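You operate a simulated robot arm through the tools that you are given. There is no shell and no other tool. Be economical: measure what you need, move in short steps, check, and stop when the job is done.

Carry out the task below with a simulated robot arm. There is one attempt and no reset: what you move stays moved.

TASK
Switch the yellow box switch on.

It is judged by the outcome, as a careful person would: the job done as asked, and still so three seconds after it is handed in. It fails if anything else is knocked over, pushed out of place, dropped, spilled or broken.

THE ROBOT
A 7-joint arm with a two-finger parallel gripper, fixed in place. Base frame: the origin is at the foot of the arm, x ahead of it, y to its left, z up. Lengths are in mm, angles in rad, forces in N, time in s.
Its first joint turns from -1.152 to 1.152 rad. Payload 2.5 kg.
Tool frame: the origin (TCP) lies between the finger pads and is the grasp point; the fingertips stand 23 mm ahead of it; z points along the fingers, y is the line along which they close. The gripper opens to 94 mm. The fingers are 38 mm wide and 10 mm thick; the gripper's body (54 by 96 mm) begins 39 mm behind the TCP.
Orientation is told as [roll, pitch, yaw] about the base's x, y, z axes, in that order, counted from this pose: with the fingers straight down and closing along the base's y, the tool's x points along the base's -x, its y along +y and its z along -z.

THE INTERFACE
- The arm moves only by the tool send_rows. Its argument "plan" is a list of rows, each a list of 7 numbers: the shift along the tool's x, y, z in mm, then the turn, a rotation vector about the tool's x, y, z in rad, then the gripper command, from -1 (shut) to 1 (fully open), values between in proportion. In form: [[tx, ty, tz, rx, ry, rz, gripper], ...]. A call has 1 to 12 rows; each row shifts and turns the commanded pose from where the row before left it, along the tool's axes as they then stand. A row lasts 0.2 s, in which the tool goes at most 50 mm and 0.15 rad; a call with a longer step from one row to the next is refused whole, and so is a gripper value outside its range. A pose out of reach is approached as far as the arm can. The call stops where the force on the tool passes 40 N (or 10 N more than at its start, if that is more) or the arm is blocked; 0.2 s more then pass. The fingers move at their own pace (about 108 mm/s each) and stop on an object; they squeeze with about 31 N. The grip force told is the motor's: it shows also when the fingers shut on nothing. Time passes only in rows, and 0.2 s behind the last, so rows that do not move let the fingers close. It gives the time, the measured TCP pose, the force on the tool (base axes), the opening and the grip force at its end, in the units of the frame above (readings bear some noise).
- Cameras (640 x 400 px; columns grow to the right, rows downward): "scene" is fixed at [104.6, -394.6, 561.7]; the picture's right is [0.93, -0.37, 0.00], its down [-0.15, -0.37, -0.92] and it looks along [0.33, 0.85, -0.40] (base axes); focal length 351 px, centre (320, 200). "wrist" rides on the gripper at [-39, 0, -44] in the tool frame; the picture's right is [0.00, -1.00, 0.00], its down [0.97, 0.00, -0.24] and it looks along [0.24, 0.00, 0.97] (tool axes); focal length 218 px, centre (320, 200).
- capture(camera): a new picture of that camera. No time passes.
- locate(camera, pixels): for up to 12 pixels [column, row] of the newest picture of that camera ("zoom" is the newest enlarged one), the place [x, y, z] in the base frame of the surface seen there, good to about 2 mm. No time passes.
- inspect(camera, box): a new picture of the part [left, top, right, bottom] of that camera's present view, enlarged. No time passes.
- sign_off(): hands the job in; it is judged then, once.

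Work in short steps. Measure before you move; look again where a grasp or a placing could have gone wrong, and mend it. You have 60 turns and 30 pictures in all, the two below and enlarged ones among them. Open the gripper and draw the arm clear of the work before you hand the job in, unless the task says otherwise; then end with one line.

The tools are called after "Emit:" by a JSON object that holds its "api" and its "payload". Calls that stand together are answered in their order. send_rows: Moves the arm, as the interface text tells. Its arguments: {"type":"object","properties":{"plan":{"type":"array"}},"required":["plan"]} The other tools are called the same way: capture (camera) takes a picture; locate (camera, pixels) gives the place of the surface under pixels of a picture; inspect (camera, box) takes an enlarged picture of a part of a camera's view; sign_off () hands the job in.

At the start:

```text
t: 0.0
ee_pos: [214.3, 236.6, 386.5]
orientation: [0.0, -0.001, 0.002]
force: [-0.8, 0.8, 0.5]
grip_width: 94.0
grasp_force: 0.0
```

scene: 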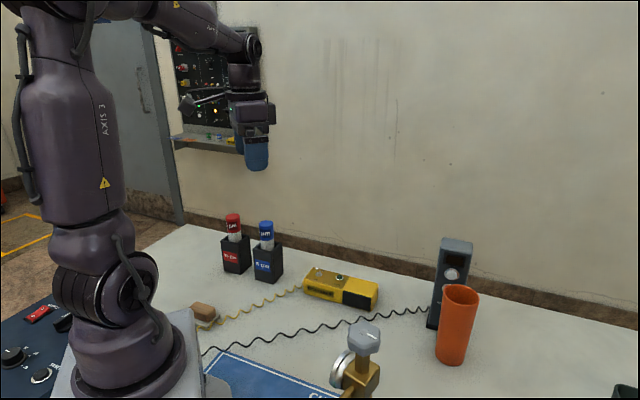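
wrist: 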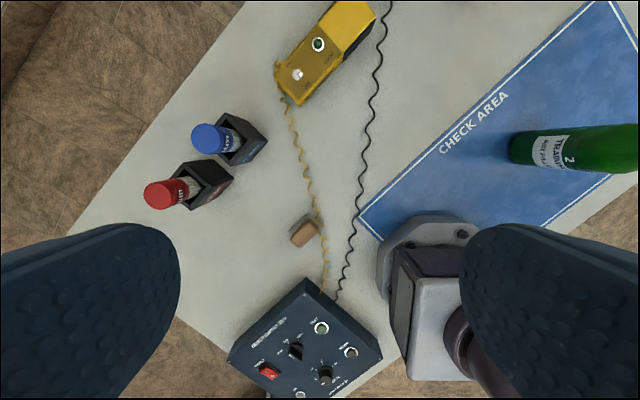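

The yellow box is around (340,287) in the scene view and (325,50) in the wrist view. I enlarge both to see its switch.

Emit:
{"api": "inspect", "payload": {"camera": "scene", "box": [290, 250, 390, 320]}}

Emit:
{"api": "inspect", "payload": {"camera": "wrist", "box": [260, 0, 400, 110]}}

```text
5.71 times, centred on (340, 285) of scene
```

zoom: 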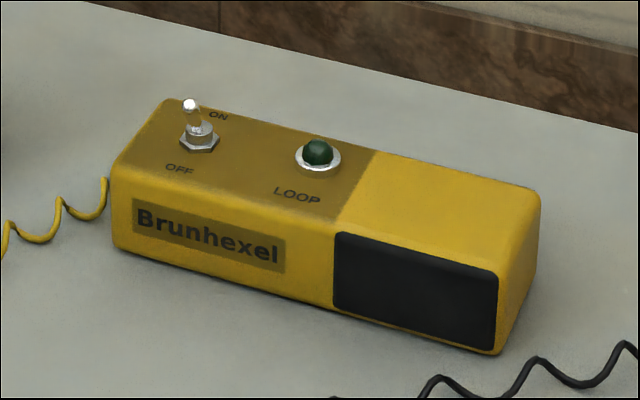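

```text
3.64 times, centred on (330, 55) of wrist
```

zoom: 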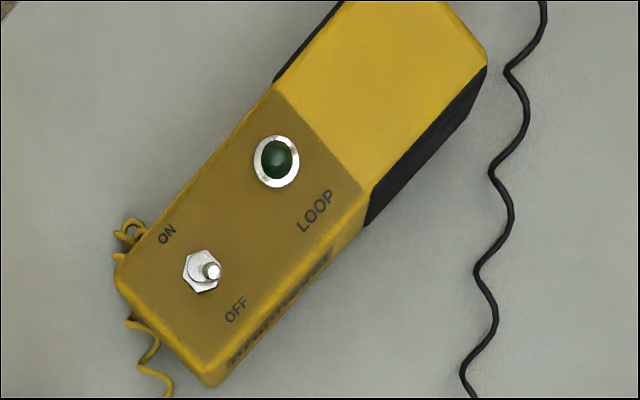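

The toggle is seen with ON on the far side and OFF on the near side. I measure lever tip, nut, labels and box edges in the wrist zoom.

Emit:
{"api": "locate", "payload": {"camera": "zoom", "pixels": [[212, 270], [191, 262], [200, 288], [167, 235], [237, 310], [277, 159], [275, 85], [362, 190], [122, 275], [205, 375], [316, 212], [60, 200]]}}

Emit:
{"api": "inspect", "payload": {"camera": "scene", "box": [305, 258, 345, 283]}}

```text
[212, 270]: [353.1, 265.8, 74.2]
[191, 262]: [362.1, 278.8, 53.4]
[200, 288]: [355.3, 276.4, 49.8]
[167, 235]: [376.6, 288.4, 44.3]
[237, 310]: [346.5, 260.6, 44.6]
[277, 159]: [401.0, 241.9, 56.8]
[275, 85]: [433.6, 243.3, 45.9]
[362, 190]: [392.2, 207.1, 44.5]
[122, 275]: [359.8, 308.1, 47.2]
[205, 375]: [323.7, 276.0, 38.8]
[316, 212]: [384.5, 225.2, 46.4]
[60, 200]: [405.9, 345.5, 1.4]
```

```text
16.00 times, centred on (325, 270) of scene
```

zoom: 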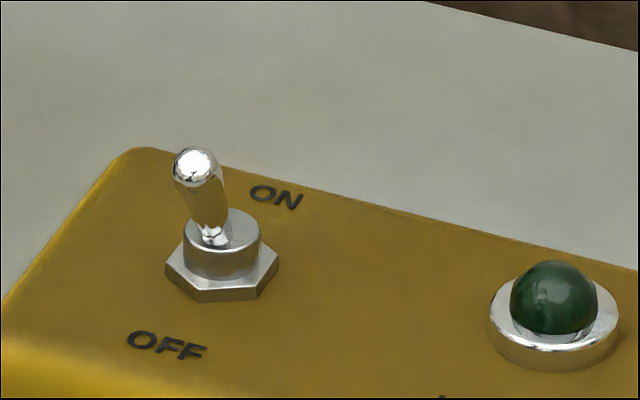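

The table reads z≈1 here while the stated surface is z≈63, so I cross-check with the scene camera.

Emit:
{"api": "locate", "payload": {"camera": "zoom", "pixels": [[196, 163], [205, 205], [215, 265], [276, 197], [167, 346], [555, 295], [100, 60]]}}

Emit:
{"api": "locate", "payload": {"camera": "scene", "pixels": [[300, 320], [420, 290], [200, 240], [322, 267], [365, 280], [346, 280], [285, 385]]}}

Emit:
{"api": "locate", "payload": {"camera": "wrist", "pixels": [[240, 100], [360, 260], [250, 250], [297, 74], [350, 20], [480, 110]]}}

```text
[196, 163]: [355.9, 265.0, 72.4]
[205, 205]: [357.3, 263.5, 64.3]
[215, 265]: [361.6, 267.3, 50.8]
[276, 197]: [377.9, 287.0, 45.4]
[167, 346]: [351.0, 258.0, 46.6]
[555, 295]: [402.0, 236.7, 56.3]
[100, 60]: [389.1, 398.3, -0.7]
```

```text
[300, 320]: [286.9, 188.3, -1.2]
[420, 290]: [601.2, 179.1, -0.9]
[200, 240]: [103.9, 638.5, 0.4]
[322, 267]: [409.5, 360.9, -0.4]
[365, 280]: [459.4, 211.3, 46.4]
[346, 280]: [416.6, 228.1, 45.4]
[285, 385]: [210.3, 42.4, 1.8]
```

```text
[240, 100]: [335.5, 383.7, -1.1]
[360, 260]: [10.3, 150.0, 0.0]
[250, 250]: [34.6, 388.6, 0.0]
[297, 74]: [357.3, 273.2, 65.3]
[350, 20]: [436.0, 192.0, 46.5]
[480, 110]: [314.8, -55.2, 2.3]
```

Both cameras agree (they also match the TCP readout): table z≈0, box top z≈46, lever tip at about (355,265,73), leaning toward OFF from its pivot (362,273). ON lies along (0.69,0.72). I move above the OFF side, shut the fingers and turn so their closing line is along the throw.

Emit:
{"api": "send_rows", "payload": {"plan": [[-18.8, 0, 31, 0, 0, 0, -1], [-18.8, 0, 31, 0, 0, 0, -1], [-18.8, 0, 31, 0, 0, 0, -1], [-18.8, 0, 31, 0, 0, 0, -1], [-18.8, 0, 31, 0, 0, 0, -1], [-18.8, 0, 31, 0, 0, 0, -1], [0, 0, 0, 0, 0, 0.127, -1], [0, 0, 0, 0, 0, 0.127, -1], [0, 0, 0, 0, 0, 0.127, -1], [0, 0, 0, 0, 0, 0.127, -1], [0, 0, 0, 0, 0, 0.127, -1], [0, 0, 0, 0, 0, 0.127, -1]]}}

Emit:
{"api": "capture", "payload": {"camera": "wrist"}}

Emit:
{"api": "capture", "payload": {"camera": "scene"}}

```text
t: 2.6
ee_pos: [327.8, 238.0, 200.5]
orientation: [-0.001, 0.001, -0.765]
force: [-0.3, 0.0, 0.4]
grip_width: 0.0
grasp_force: 30.7
```

```text
24 pictures are left
```

wrist: 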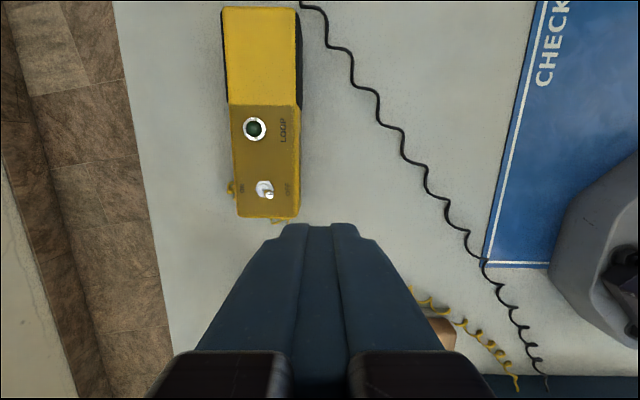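

```text
23 pictures are left
```

scene: 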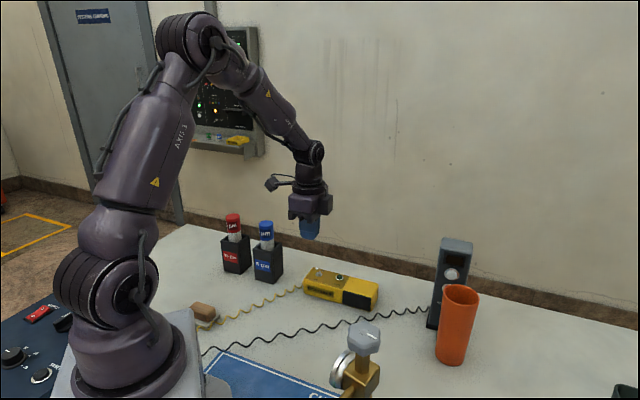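

The view is squared to the box; lever at wrist (268,194). I re-measure lever, nut and a fingertip (scene (309,238)) to check the height frame before descending.

Emit:
{"api": "inspect", "payload": {"camera": "wrist", "box": [220, 160, 320, 222]}}

Emit:
{"api": "locate", "payload": {"camera": "scene", "pixels": [[309, 237], [309, 230], [316, 232]]}}

Emit:
{"api": "locate", "payload": {"camera": "wrist", "pixels": [[271, 195], [267, 191], [262, 186], [242, 188], [289, 188], [255, 128], [237, 160], [300, 160], [400, 180], [320, 226]]}}

```text
6.40 times, centred on (270, 191) of wrist
```

zoom: 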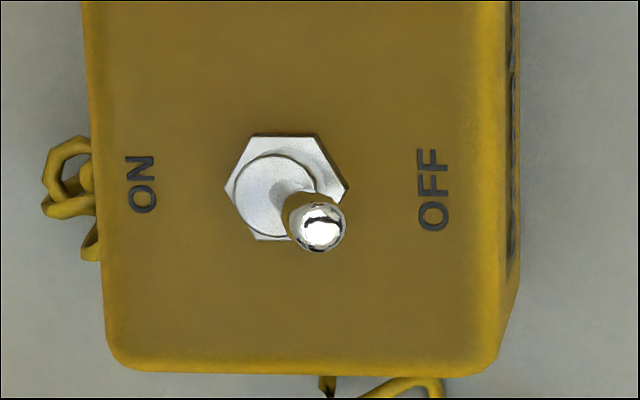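

```text
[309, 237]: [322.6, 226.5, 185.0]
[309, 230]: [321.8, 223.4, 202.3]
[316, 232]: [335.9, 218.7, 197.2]
```

```text
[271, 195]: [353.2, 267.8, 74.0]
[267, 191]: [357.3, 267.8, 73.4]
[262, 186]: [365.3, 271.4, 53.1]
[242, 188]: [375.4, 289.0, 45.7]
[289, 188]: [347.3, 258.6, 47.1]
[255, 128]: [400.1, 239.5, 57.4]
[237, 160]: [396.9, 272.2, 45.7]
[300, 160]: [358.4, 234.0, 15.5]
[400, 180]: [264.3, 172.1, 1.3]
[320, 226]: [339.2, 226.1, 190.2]
```

Frames agree (fingertips at z≈178). I descend 114 mm to put the fingertips at z≈63, beside the lever on the OFF side, about 25 mm short of it.

Emit:
{"api": "send_rows", "payload": {"plan": [[0, 0, 30, 0, 0, 0, -1], [0, 0, 30, 0, 0, 0, -1], [0, 0, 30, 0, 0, 0, -1], [0, 0, 14, 0, 0, 0, -1], [0, 0, 10, 0, 0, 0, -1]]}}

Emit:
{"api": "inspect", "payload": {"camera": "scene", "box": [290, 220, 390, 290]}}

```text
t: 3.8
ee_pos: [326.4, 237.8, 85.0]
orientation: [0.0, 0.0, -0.761]
force: [0.1, -0.9, -0.5]
grip_width: 0.0
grasp_force: 31.1
```

```text
5.71 times, centred on (340, 255) of scene
```

zoom: 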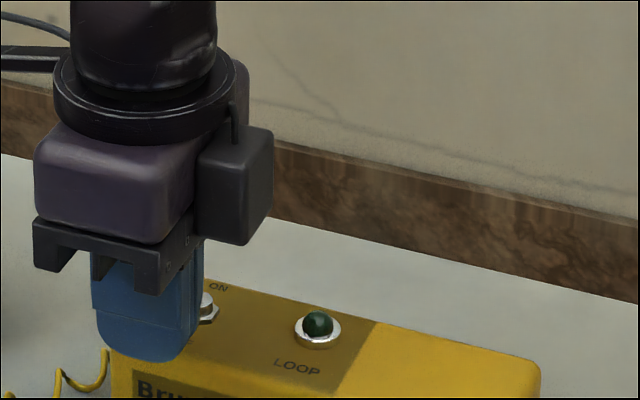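

Fingers are clear and level with the lever. I push along tool +y in small steps, first 34 mm, which should bring the lever to about upright.

Emit:
{"api": "send_rows", "payload": {"plan": [[0, 10, 0, 0, 0, 0, -1], [0, 8, 0, 0, 0, 0, -1], [0, 4, 0, 0, 0, 0, -1], [0, 3, 0, 0, 0, 0, -1], [0, 3, 0, 0, 0, 0, -1], [0, 3, 0, 0, 0, 0, -1], [0, 3, 0, 0, 0, 0, -1]]}}

Emit:
{"api": "capture", "payload": {"camera": "wrist"}}

```text
t: 5.4
ee_pos: [350.9, 262.4, 85.2]
orientation: [-0.001, -0.001, -0.762]
force: [-0.1, -0.9, 0.7]
grip_width: 0.0
grasp_force: 31.0
```

```text
20 pictures are left
```

wrist: 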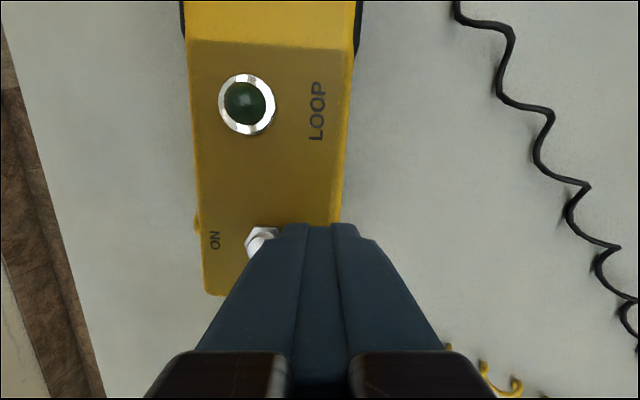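

No notable force and the box looks unmoved. I push a further 9 mm in small steps to carry the lever past centre.

Emit:
{"api": "send_rows", "payload": {"plan": [[0, 3, 0, 0, 0, 0, -1], [0, 3, 0, 0, 0, 0, -1], [0, 3, 0, 0, 0, 0, -1]]}}

Emit:
{"api": "inspect", "payload": {"camera": "wrist", "box": [180, 60, 360, 300]}}

Emit:
{"api": "inspect", "payload": {"camera": "scene", "box": [290, 240, 390, 310]}}

```text
t: 6.2
ee_pos: [358.4, 269.4, 87.0]
orientation: [0.0, 0.002, -0.763]
force: [-0.2, -0.6, 0.0]
grip_width: 0.2
grasp_force: 30.8
```

```text
1.67 times, centred on (270, 180) of wrist
```

zoom: 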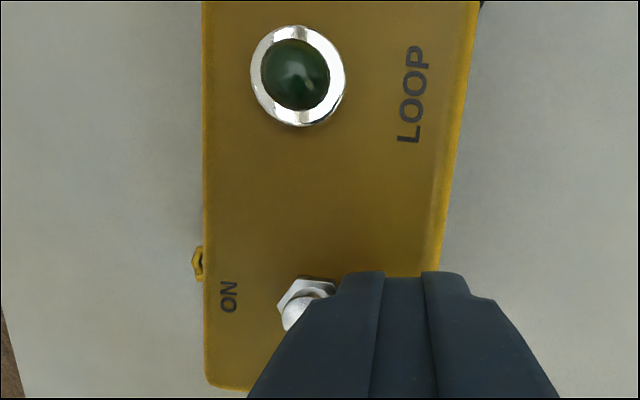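

```text
5.71 times, centred on (340, 275) of scene
```

zoom: 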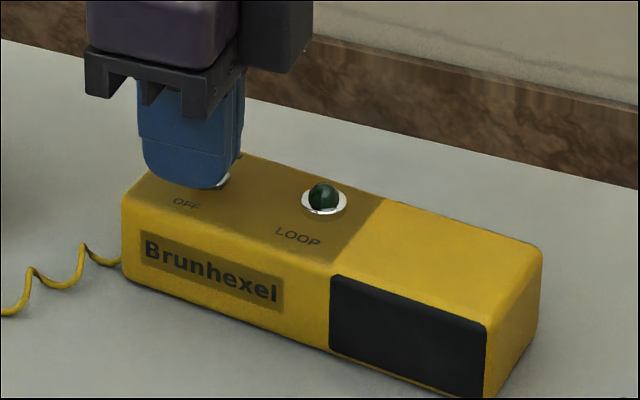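

The box seems to have shifted slightly (button from ~(339.7,276.6) to ~(340.5,274.7)). I back off and measure the lever and box.

Emit:
{"api": "send_rows", "payload": {"plan": [[0, -10, 0, 0, 0, 0, -1], [0, -25, 0, 0, 0, 0, -1], [0, 0, -40, 0, 0, 0, -1], [0, 0, -40, 0, 0, 0, -1], [0, 0, -35, 0, 0, 0, -1]]}}

Emit:
{"api": "inspect", "payload": {"camera": "wrist", "box": [200, 0, 330, 222]}}

Emit:
{"api": "inspect", "payload": {"camera": "scene", "box": [290, 250, 390, 320]}}

```text
t: 7.4
ee_pos: [333.2, 242.9, 200.6]
orientation: [-0.001, 0.001, -0.762]
force: [0.2, -0.6, 0.1]
grip_width: 0.0
grasp_force: 31.3
```

```text
1.80 times, centred on (265, 111) of wrist
```

zoom: 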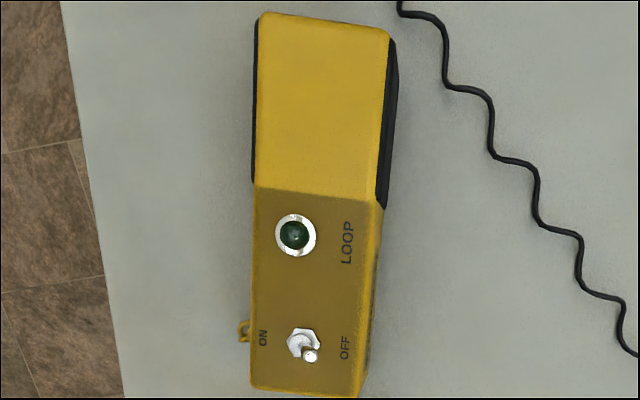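

```text
5.71 times, centred on (340, 285) of scene
```

zoom: 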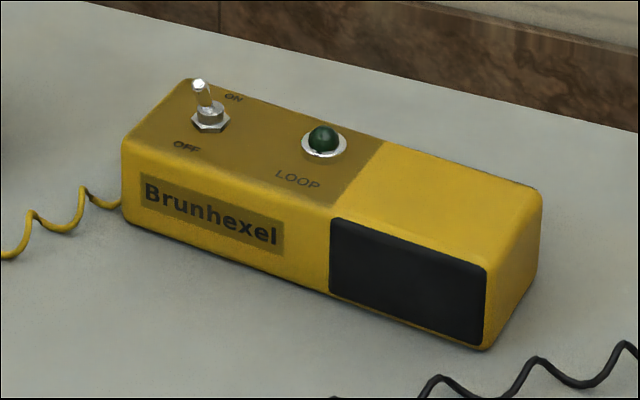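

The lever did not flip; the free-standing box yielded and swung ~10 mm instead. I need an internal force: one finger on the lever tip and the other braced on the switch's collar, with the tool tilted. First I measure the new pose closely.

Emit:
{"api": "inspect", "payload": {"camera": "wrist", "box": [210, 160, 310, 222]}}

Emit:
{"api": "locate", "payload": {"camera": "wrist", "pixels": [[228, 120], [297, 120], [227, 180], [252, 130], [254, 192], [260, 198], [240, 30], [310, 30]]}}

```text
6.40 times, centred on (260, 191) of wrist
```

zoom: 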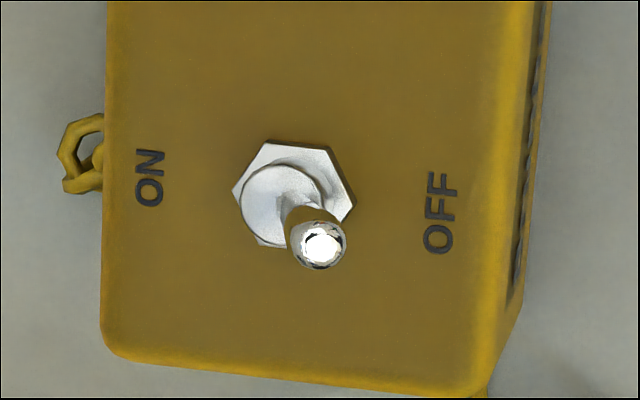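

```text
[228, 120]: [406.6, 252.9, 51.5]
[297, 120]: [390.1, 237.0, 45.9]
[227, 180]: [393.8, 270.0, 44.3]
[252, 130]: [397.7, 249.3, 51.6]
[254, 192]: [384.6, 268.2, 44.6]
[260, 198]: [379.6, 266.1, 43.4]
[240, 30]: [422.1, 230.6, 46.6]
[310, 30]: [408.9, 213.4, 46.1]
```

Those wrist pixels referred to the older full picture; I use the fresh zoom instead.

Emit:
{"api": "locate", "payload": {"camera": "zoom", "pixels": [[320, 245], [300, 262], [345, 240], [255, 200], [270, 230], [262, 178], [244, 195], [150, 178], [440, 213], [108, 330], [105, 40], [300, 320]]}}

```text
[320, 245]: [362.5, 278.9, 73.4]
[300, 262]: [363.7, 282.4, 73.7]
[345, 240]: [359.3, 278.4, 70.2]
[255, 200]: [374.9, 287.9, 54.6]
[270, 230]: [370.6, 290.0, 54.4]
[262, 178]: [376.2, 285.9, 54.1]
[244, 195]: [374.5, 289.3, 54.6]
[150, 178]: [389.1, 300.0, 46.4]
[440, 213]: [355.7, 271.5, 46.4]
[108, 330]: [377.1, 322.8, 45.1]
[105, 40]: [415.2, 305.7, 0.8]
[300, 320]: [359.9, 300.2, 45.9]
```

New pose: lever tip (362.5,279.5,73.4), collar centre ≈(371.5,285.3) with top z 54.5, throw direction u=(0.76,0.65). I pre-position above with the gripper open 40 mm, aligned to u and tilted 0.49 rad toward ON, so one finger can brace on the collar while the other drives the lever.

Emit:
{"api": "send_rows", "payload": {"plan": [[0, 0, 0, 0, 0, 0.101, -0.149], [3.6, 43, 0, 0, 0, 0, -0.149], [3.7, 42.9, 0, 0, 0, 0, -0.149], [0, 0, 33, 0, 0, 0, -0.149], [0, 0, 32.4, 0, 0, 0, -0.149], [0, 0, 0, 0.1225, 0, 0, -0.149], [0, 0, 0, 0.1225, 0, 0, -0.149], [0, 0, 0, 0.1225, 0, 0, -0.149], [0, 0, 0, 0.1225, 0, 0, -0.149], [0, 0, 0, 0, 0, 0, -0.149]]}}

Emit:
{"api": "capture", "payload": {"camera": "wrist"}}

Emit:
{"api": "capture", "payload": {"camera": "scene"}}

```text
t: 9.6
ee_pos: [393.9, 304.8, 136.1]
orientation: [-0.491, 0.001, -0.865]
force: [0.1, 0.0, 0.4]
grip_width: 40.1
grasp_force: 0.0
```

```text
14 pictures are left
```

wrist: 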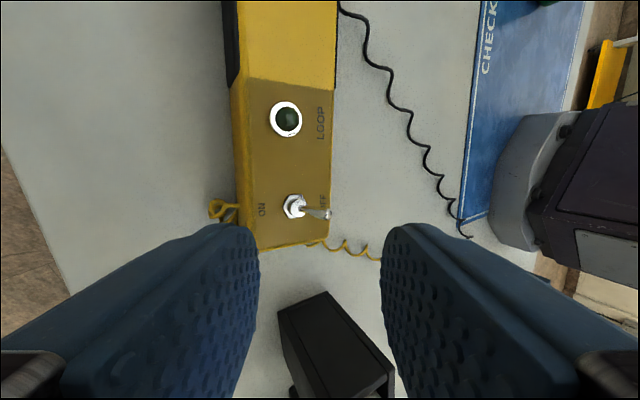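

```text
13 pictures are left
```

scene: 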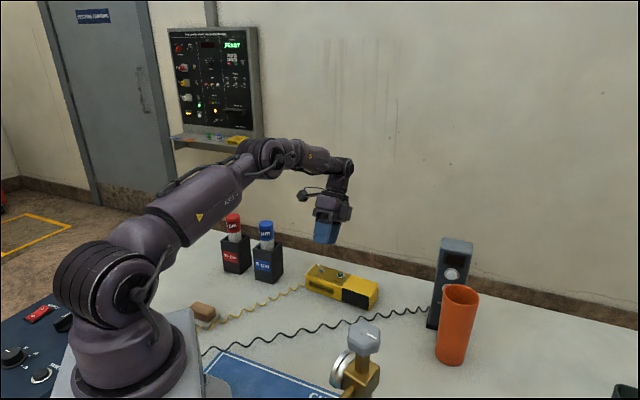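

The lever (≈(328,214)) and collar (≈(295,206)) sit between the finger planes. I advance 50 mm along the fingers and look.

Emit:
{"api": "send_rows", "payload": {"plan": [[0, 0, 20, 0, 0, 0, -0.149], [0, 0, 15, 0, 0, 0, -0.149], [0, 0, 15, 0, 0, 0, -0.149]]}}

Emit:
{"api": "capture", "payload": {"camera": "wrist"}}

Emit:
{"api": "inspect", "payload": {"camera": "scene", "box": [290, 220, 390, 290]}}

```text
t: 10.4
ee_pos: [376.5, 290.2, 88.9]
orientation: [-0.491, -0.001, -0.863]
force: [-0.4, 0.4, 0.1]
grip_width: 39.8
grasp_force: 0.2
```

```text
12 pictures are left
```

wrist: 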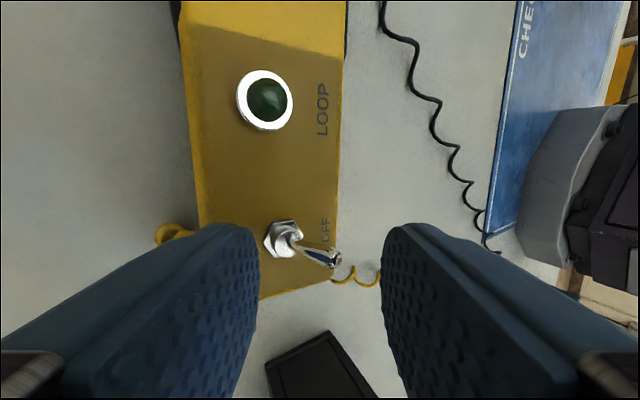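

```text
5.71 times, centred on (340, 255) of scene
```

zoom: 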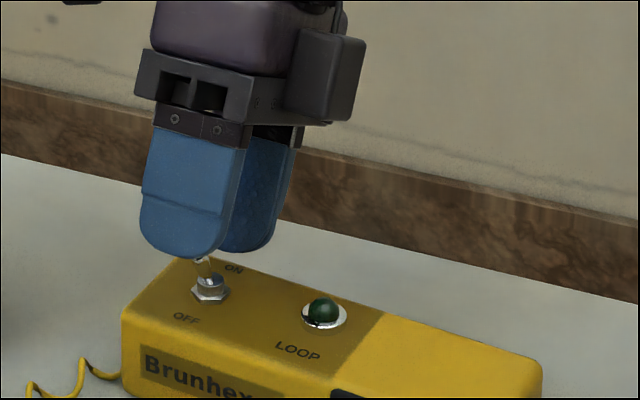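

Aligned: lever between the pads, collar just inside the ON-side finger. I advance 8 mm more, then close in small steps while shifting so the ON-side finger stays braced at the collar.

Emit:
{"api": "send_rows", "payload": {"plan": [[0, 0, 4, 0, 0, 0, -0.149], [0, 0, 4, 0, 0, 0, -0.149], [0, 0, 0, 0, 0, 0, -0.2766], [0, 1, 0, 0, 0, 0, -0.362], [0, 2, 0, 0, 0, 0, -0.447], [0, 0, 0, 0, 0, 0, -0.447]]}}

Emit:
{"api": "capture", "payload": {"camera": "wrist"}}

Emit:
{"api": "inspect", "payload": {"camera": "scene", "box": [290, 230, 390, 300]}}

```text
t: 11.8
ee_pos: [375.1, 290.9, 83.6]
orientation: [-0.49, -0.001, -0.863]
force: [-0.1, 0.6, -0.3]
grip_width: 25.7
grasp_force: 0.1
```

```text
10 pictures are left
```

wrist: 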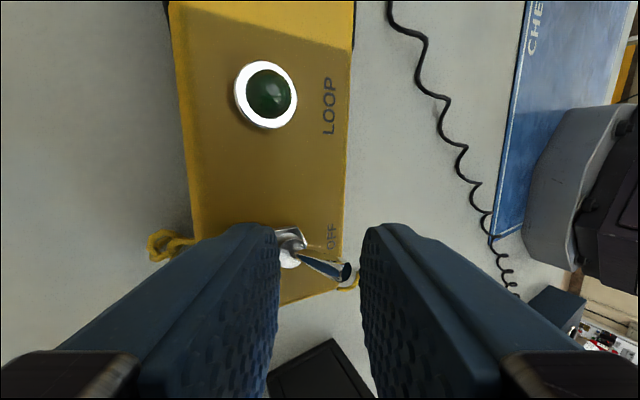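

```text
5.71 times, centred on (340, 265) of scene
```

zoom: 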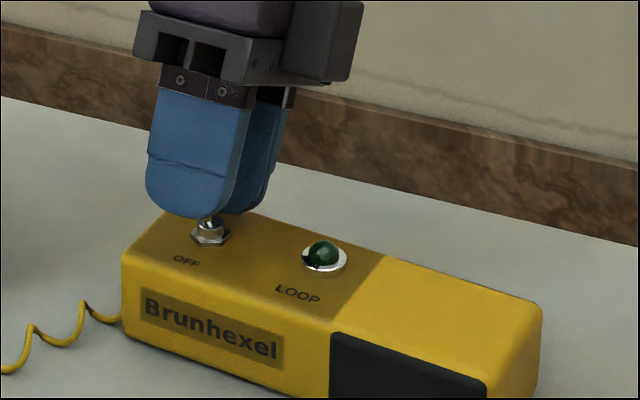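

ON-side finger is at the collar, OFF-side pad almost touching the lever tip; readings suggest the tips are ~4 mm too high to catch the collar. I shift outward 3, go 4 deeper, then continue closing with compensation.

Emit:
{"api": "send_rows", "payload": {"plan": [[0, 3, 0, 0, 0, 0, -0.447], [0, 0, 2, 0, 0, 0, -0.447], [0, 0, 2, 0, 0, 0, -0.447], [0, 1, 0, 0, 0, 0, -0.51], [0, 2, 0, 0, 0, 0, -0.6], [0, 0, 0, 0, 0, 0, -0.6]]}}

Emit:
{"api": "capture", "payload": {"camera": "wrist"}}

```text
t: 13.2
ee_pos: [378.1, 290.2, 75.1]
orientation: [-0.49, 0.001, -0.863]
force: [0.7, -0.1, -0.2]
grip_width: 18.9
grasp_force: 0.1
```

```text
8 pictures are left
```

wrist: 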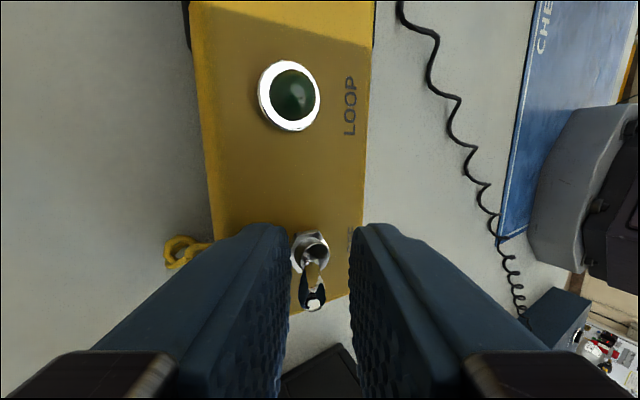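

The lever now lies along the tilted tool axis (tip (312,303), collar (310,250)) with space on both sides, so it seems to have snapped to ON. I open a bit, retreat along the fingers and check.

Emit:
{"api": "send_rows", "payload": {"plan": [[0, 0, 0, 0, 0, 0, -0.5], [0, 0, -20, 0, 0, 0, -0.5], [0, 0, -30, 0, 0, 0, -0.5], [0, 0, -40, 0, 0, 0, -0.5], [0, 0, 0, -0.1225, 0, 0, -0.5], [0, 0, 0, -0.1225, 0, 0, -0.5], [0, 0, 0, -0.1225, 0, 0, -0.5], [0, 0, 0, -0.1225, 0, 0, -0.5]]}}

Emit:
{"api": "inspect", "payload": {"camera": "scene", "box": [290, 250, 390, 320]}}

```text
t: 15.0
ee_pos: [410.3, 318.7, 157.6]
orientation: [0.002, -0.001, -0.864]
force: [-0.1, 0.4, 0.9]
grip_width: 23.6
grasp_force: 0.0
```

```text
5.71 times, centred on (340, 285) of scene
```

zoom: 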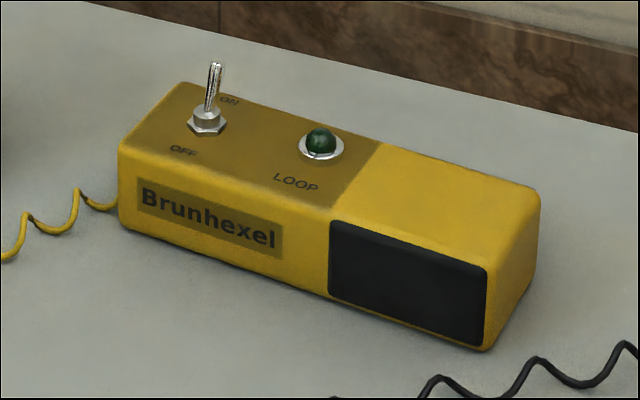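

The lever now leans to ON. I confirm by measurement.

Emit:
{"api": "locate", "payload": {"camera": "zoom", "pixels": [[216, 66], [213, 85], [207, 112], [230, 101], [183, 151], [320, 140]]}}

Emit:
{"api": "capture", "payload": {"camera": "wrist"}}

```text
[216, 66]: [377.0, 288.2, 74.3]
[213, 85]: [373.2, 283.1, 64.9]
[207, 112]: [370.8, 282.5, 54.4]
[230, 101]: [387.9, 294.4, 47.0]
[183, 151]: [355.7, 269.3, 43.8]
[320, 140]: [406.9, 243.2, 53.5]
```

```text
6 pictures are left
```

wrist: 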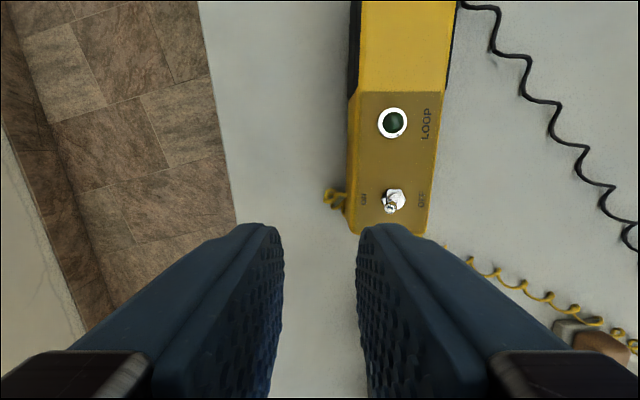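

Lever tip is now at (377,288,74), on the ON side of the pivot at about (372,282). I open the gripper and draw the arm up and clear.

Emit:
{"api": "send_rows", "payload": {"plan": [[0, 0, -45, 0, 0, 0, 0], [0, 0, -45, 0, 0, 0, 1], [0, 0, -45, 0, 0, 0, 1], [25, -25, -30, 0, 0, 0, 1], [25, -25, 0, 0, 0, 0, 1], [0, -40, 0, 0, 0, 0, 1], [0, 0, 0, 0, 0, 0, 1]]}}

Emit:
{"api": "capture", "payload": {"camera": "scene"}}

Emit:
{"api": "inspect", "payload": {"camera": "scene", "box": [305, 253, 345, 278]}}

```text
t: 16.6
ee_pos: [305.1, 298.1, 320.2]
orientation: [0.001, 0.0, -0.864]
force: [0.5, -0.6, -0.1]
grip_width: 94.2
grasp_force: 0.1
```

```text
5 pictures are left
```

scene: 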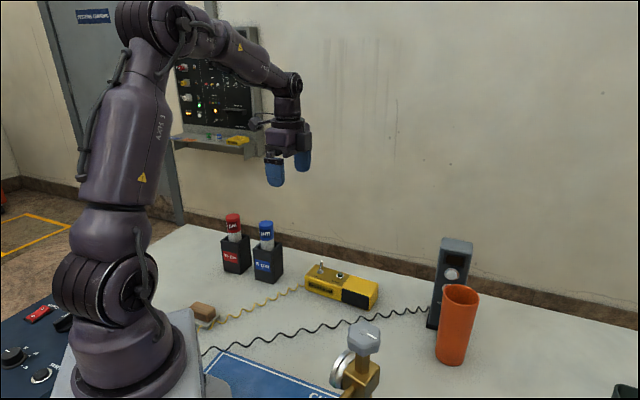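

```text
16.00 times, centred on (325, 266) of scene
```

zoom: 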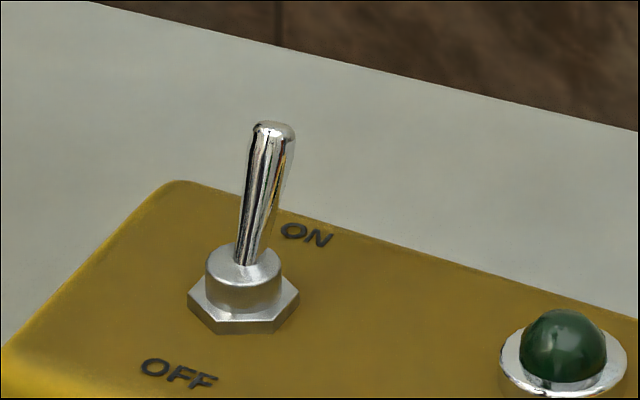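

I check once more that the lever is fully thrown rather than mid-way.

Emit:
{"api": "locate", "payload": {"camera": "zoom", "pixels": [[272, 127], [266, 160], [257, 200], [247, 255], [305, 236], [180, 373], [215, 280], [275, 285]]}}

Emit:
{"api": "inspect", "payload": {"camera": "wrist", "box": [300, 60, 460, 200]}}

```text
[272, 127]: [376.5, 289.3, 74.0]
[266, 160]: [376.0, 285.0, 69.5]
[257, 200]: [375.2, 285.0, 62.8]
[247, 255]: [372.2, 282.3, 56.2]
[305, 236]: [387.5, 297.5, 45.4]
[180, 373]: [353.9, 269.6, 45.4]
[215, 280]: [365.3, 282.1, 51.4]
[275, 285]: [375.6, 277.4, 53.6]
```

```text
2.86 times, centred on (380, 130) of wrist
```

zoom: 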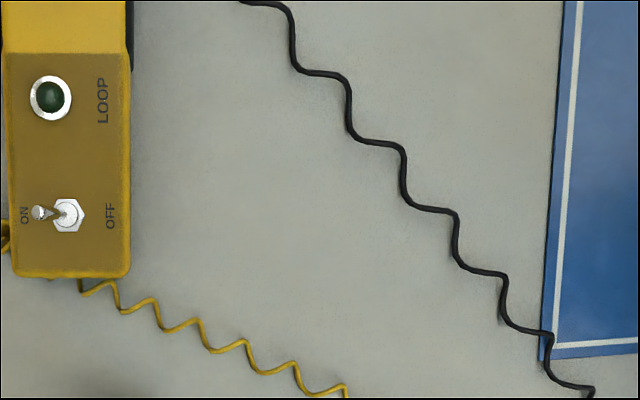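

The lever leans clearly to ON, about 9 mm past its pivot, and has stayed there with nothing touching it. The arm is clear, so I hand the job in.

Emit:
{"api": "sign_off", "payload": {}}

```text
The job is handed in.
```

The yellow box's switch is now ON and stayed there with the arm clear; my first push nudged the box about 10 mm at its switch end, and I left it there, with nothing else seen to have moved.
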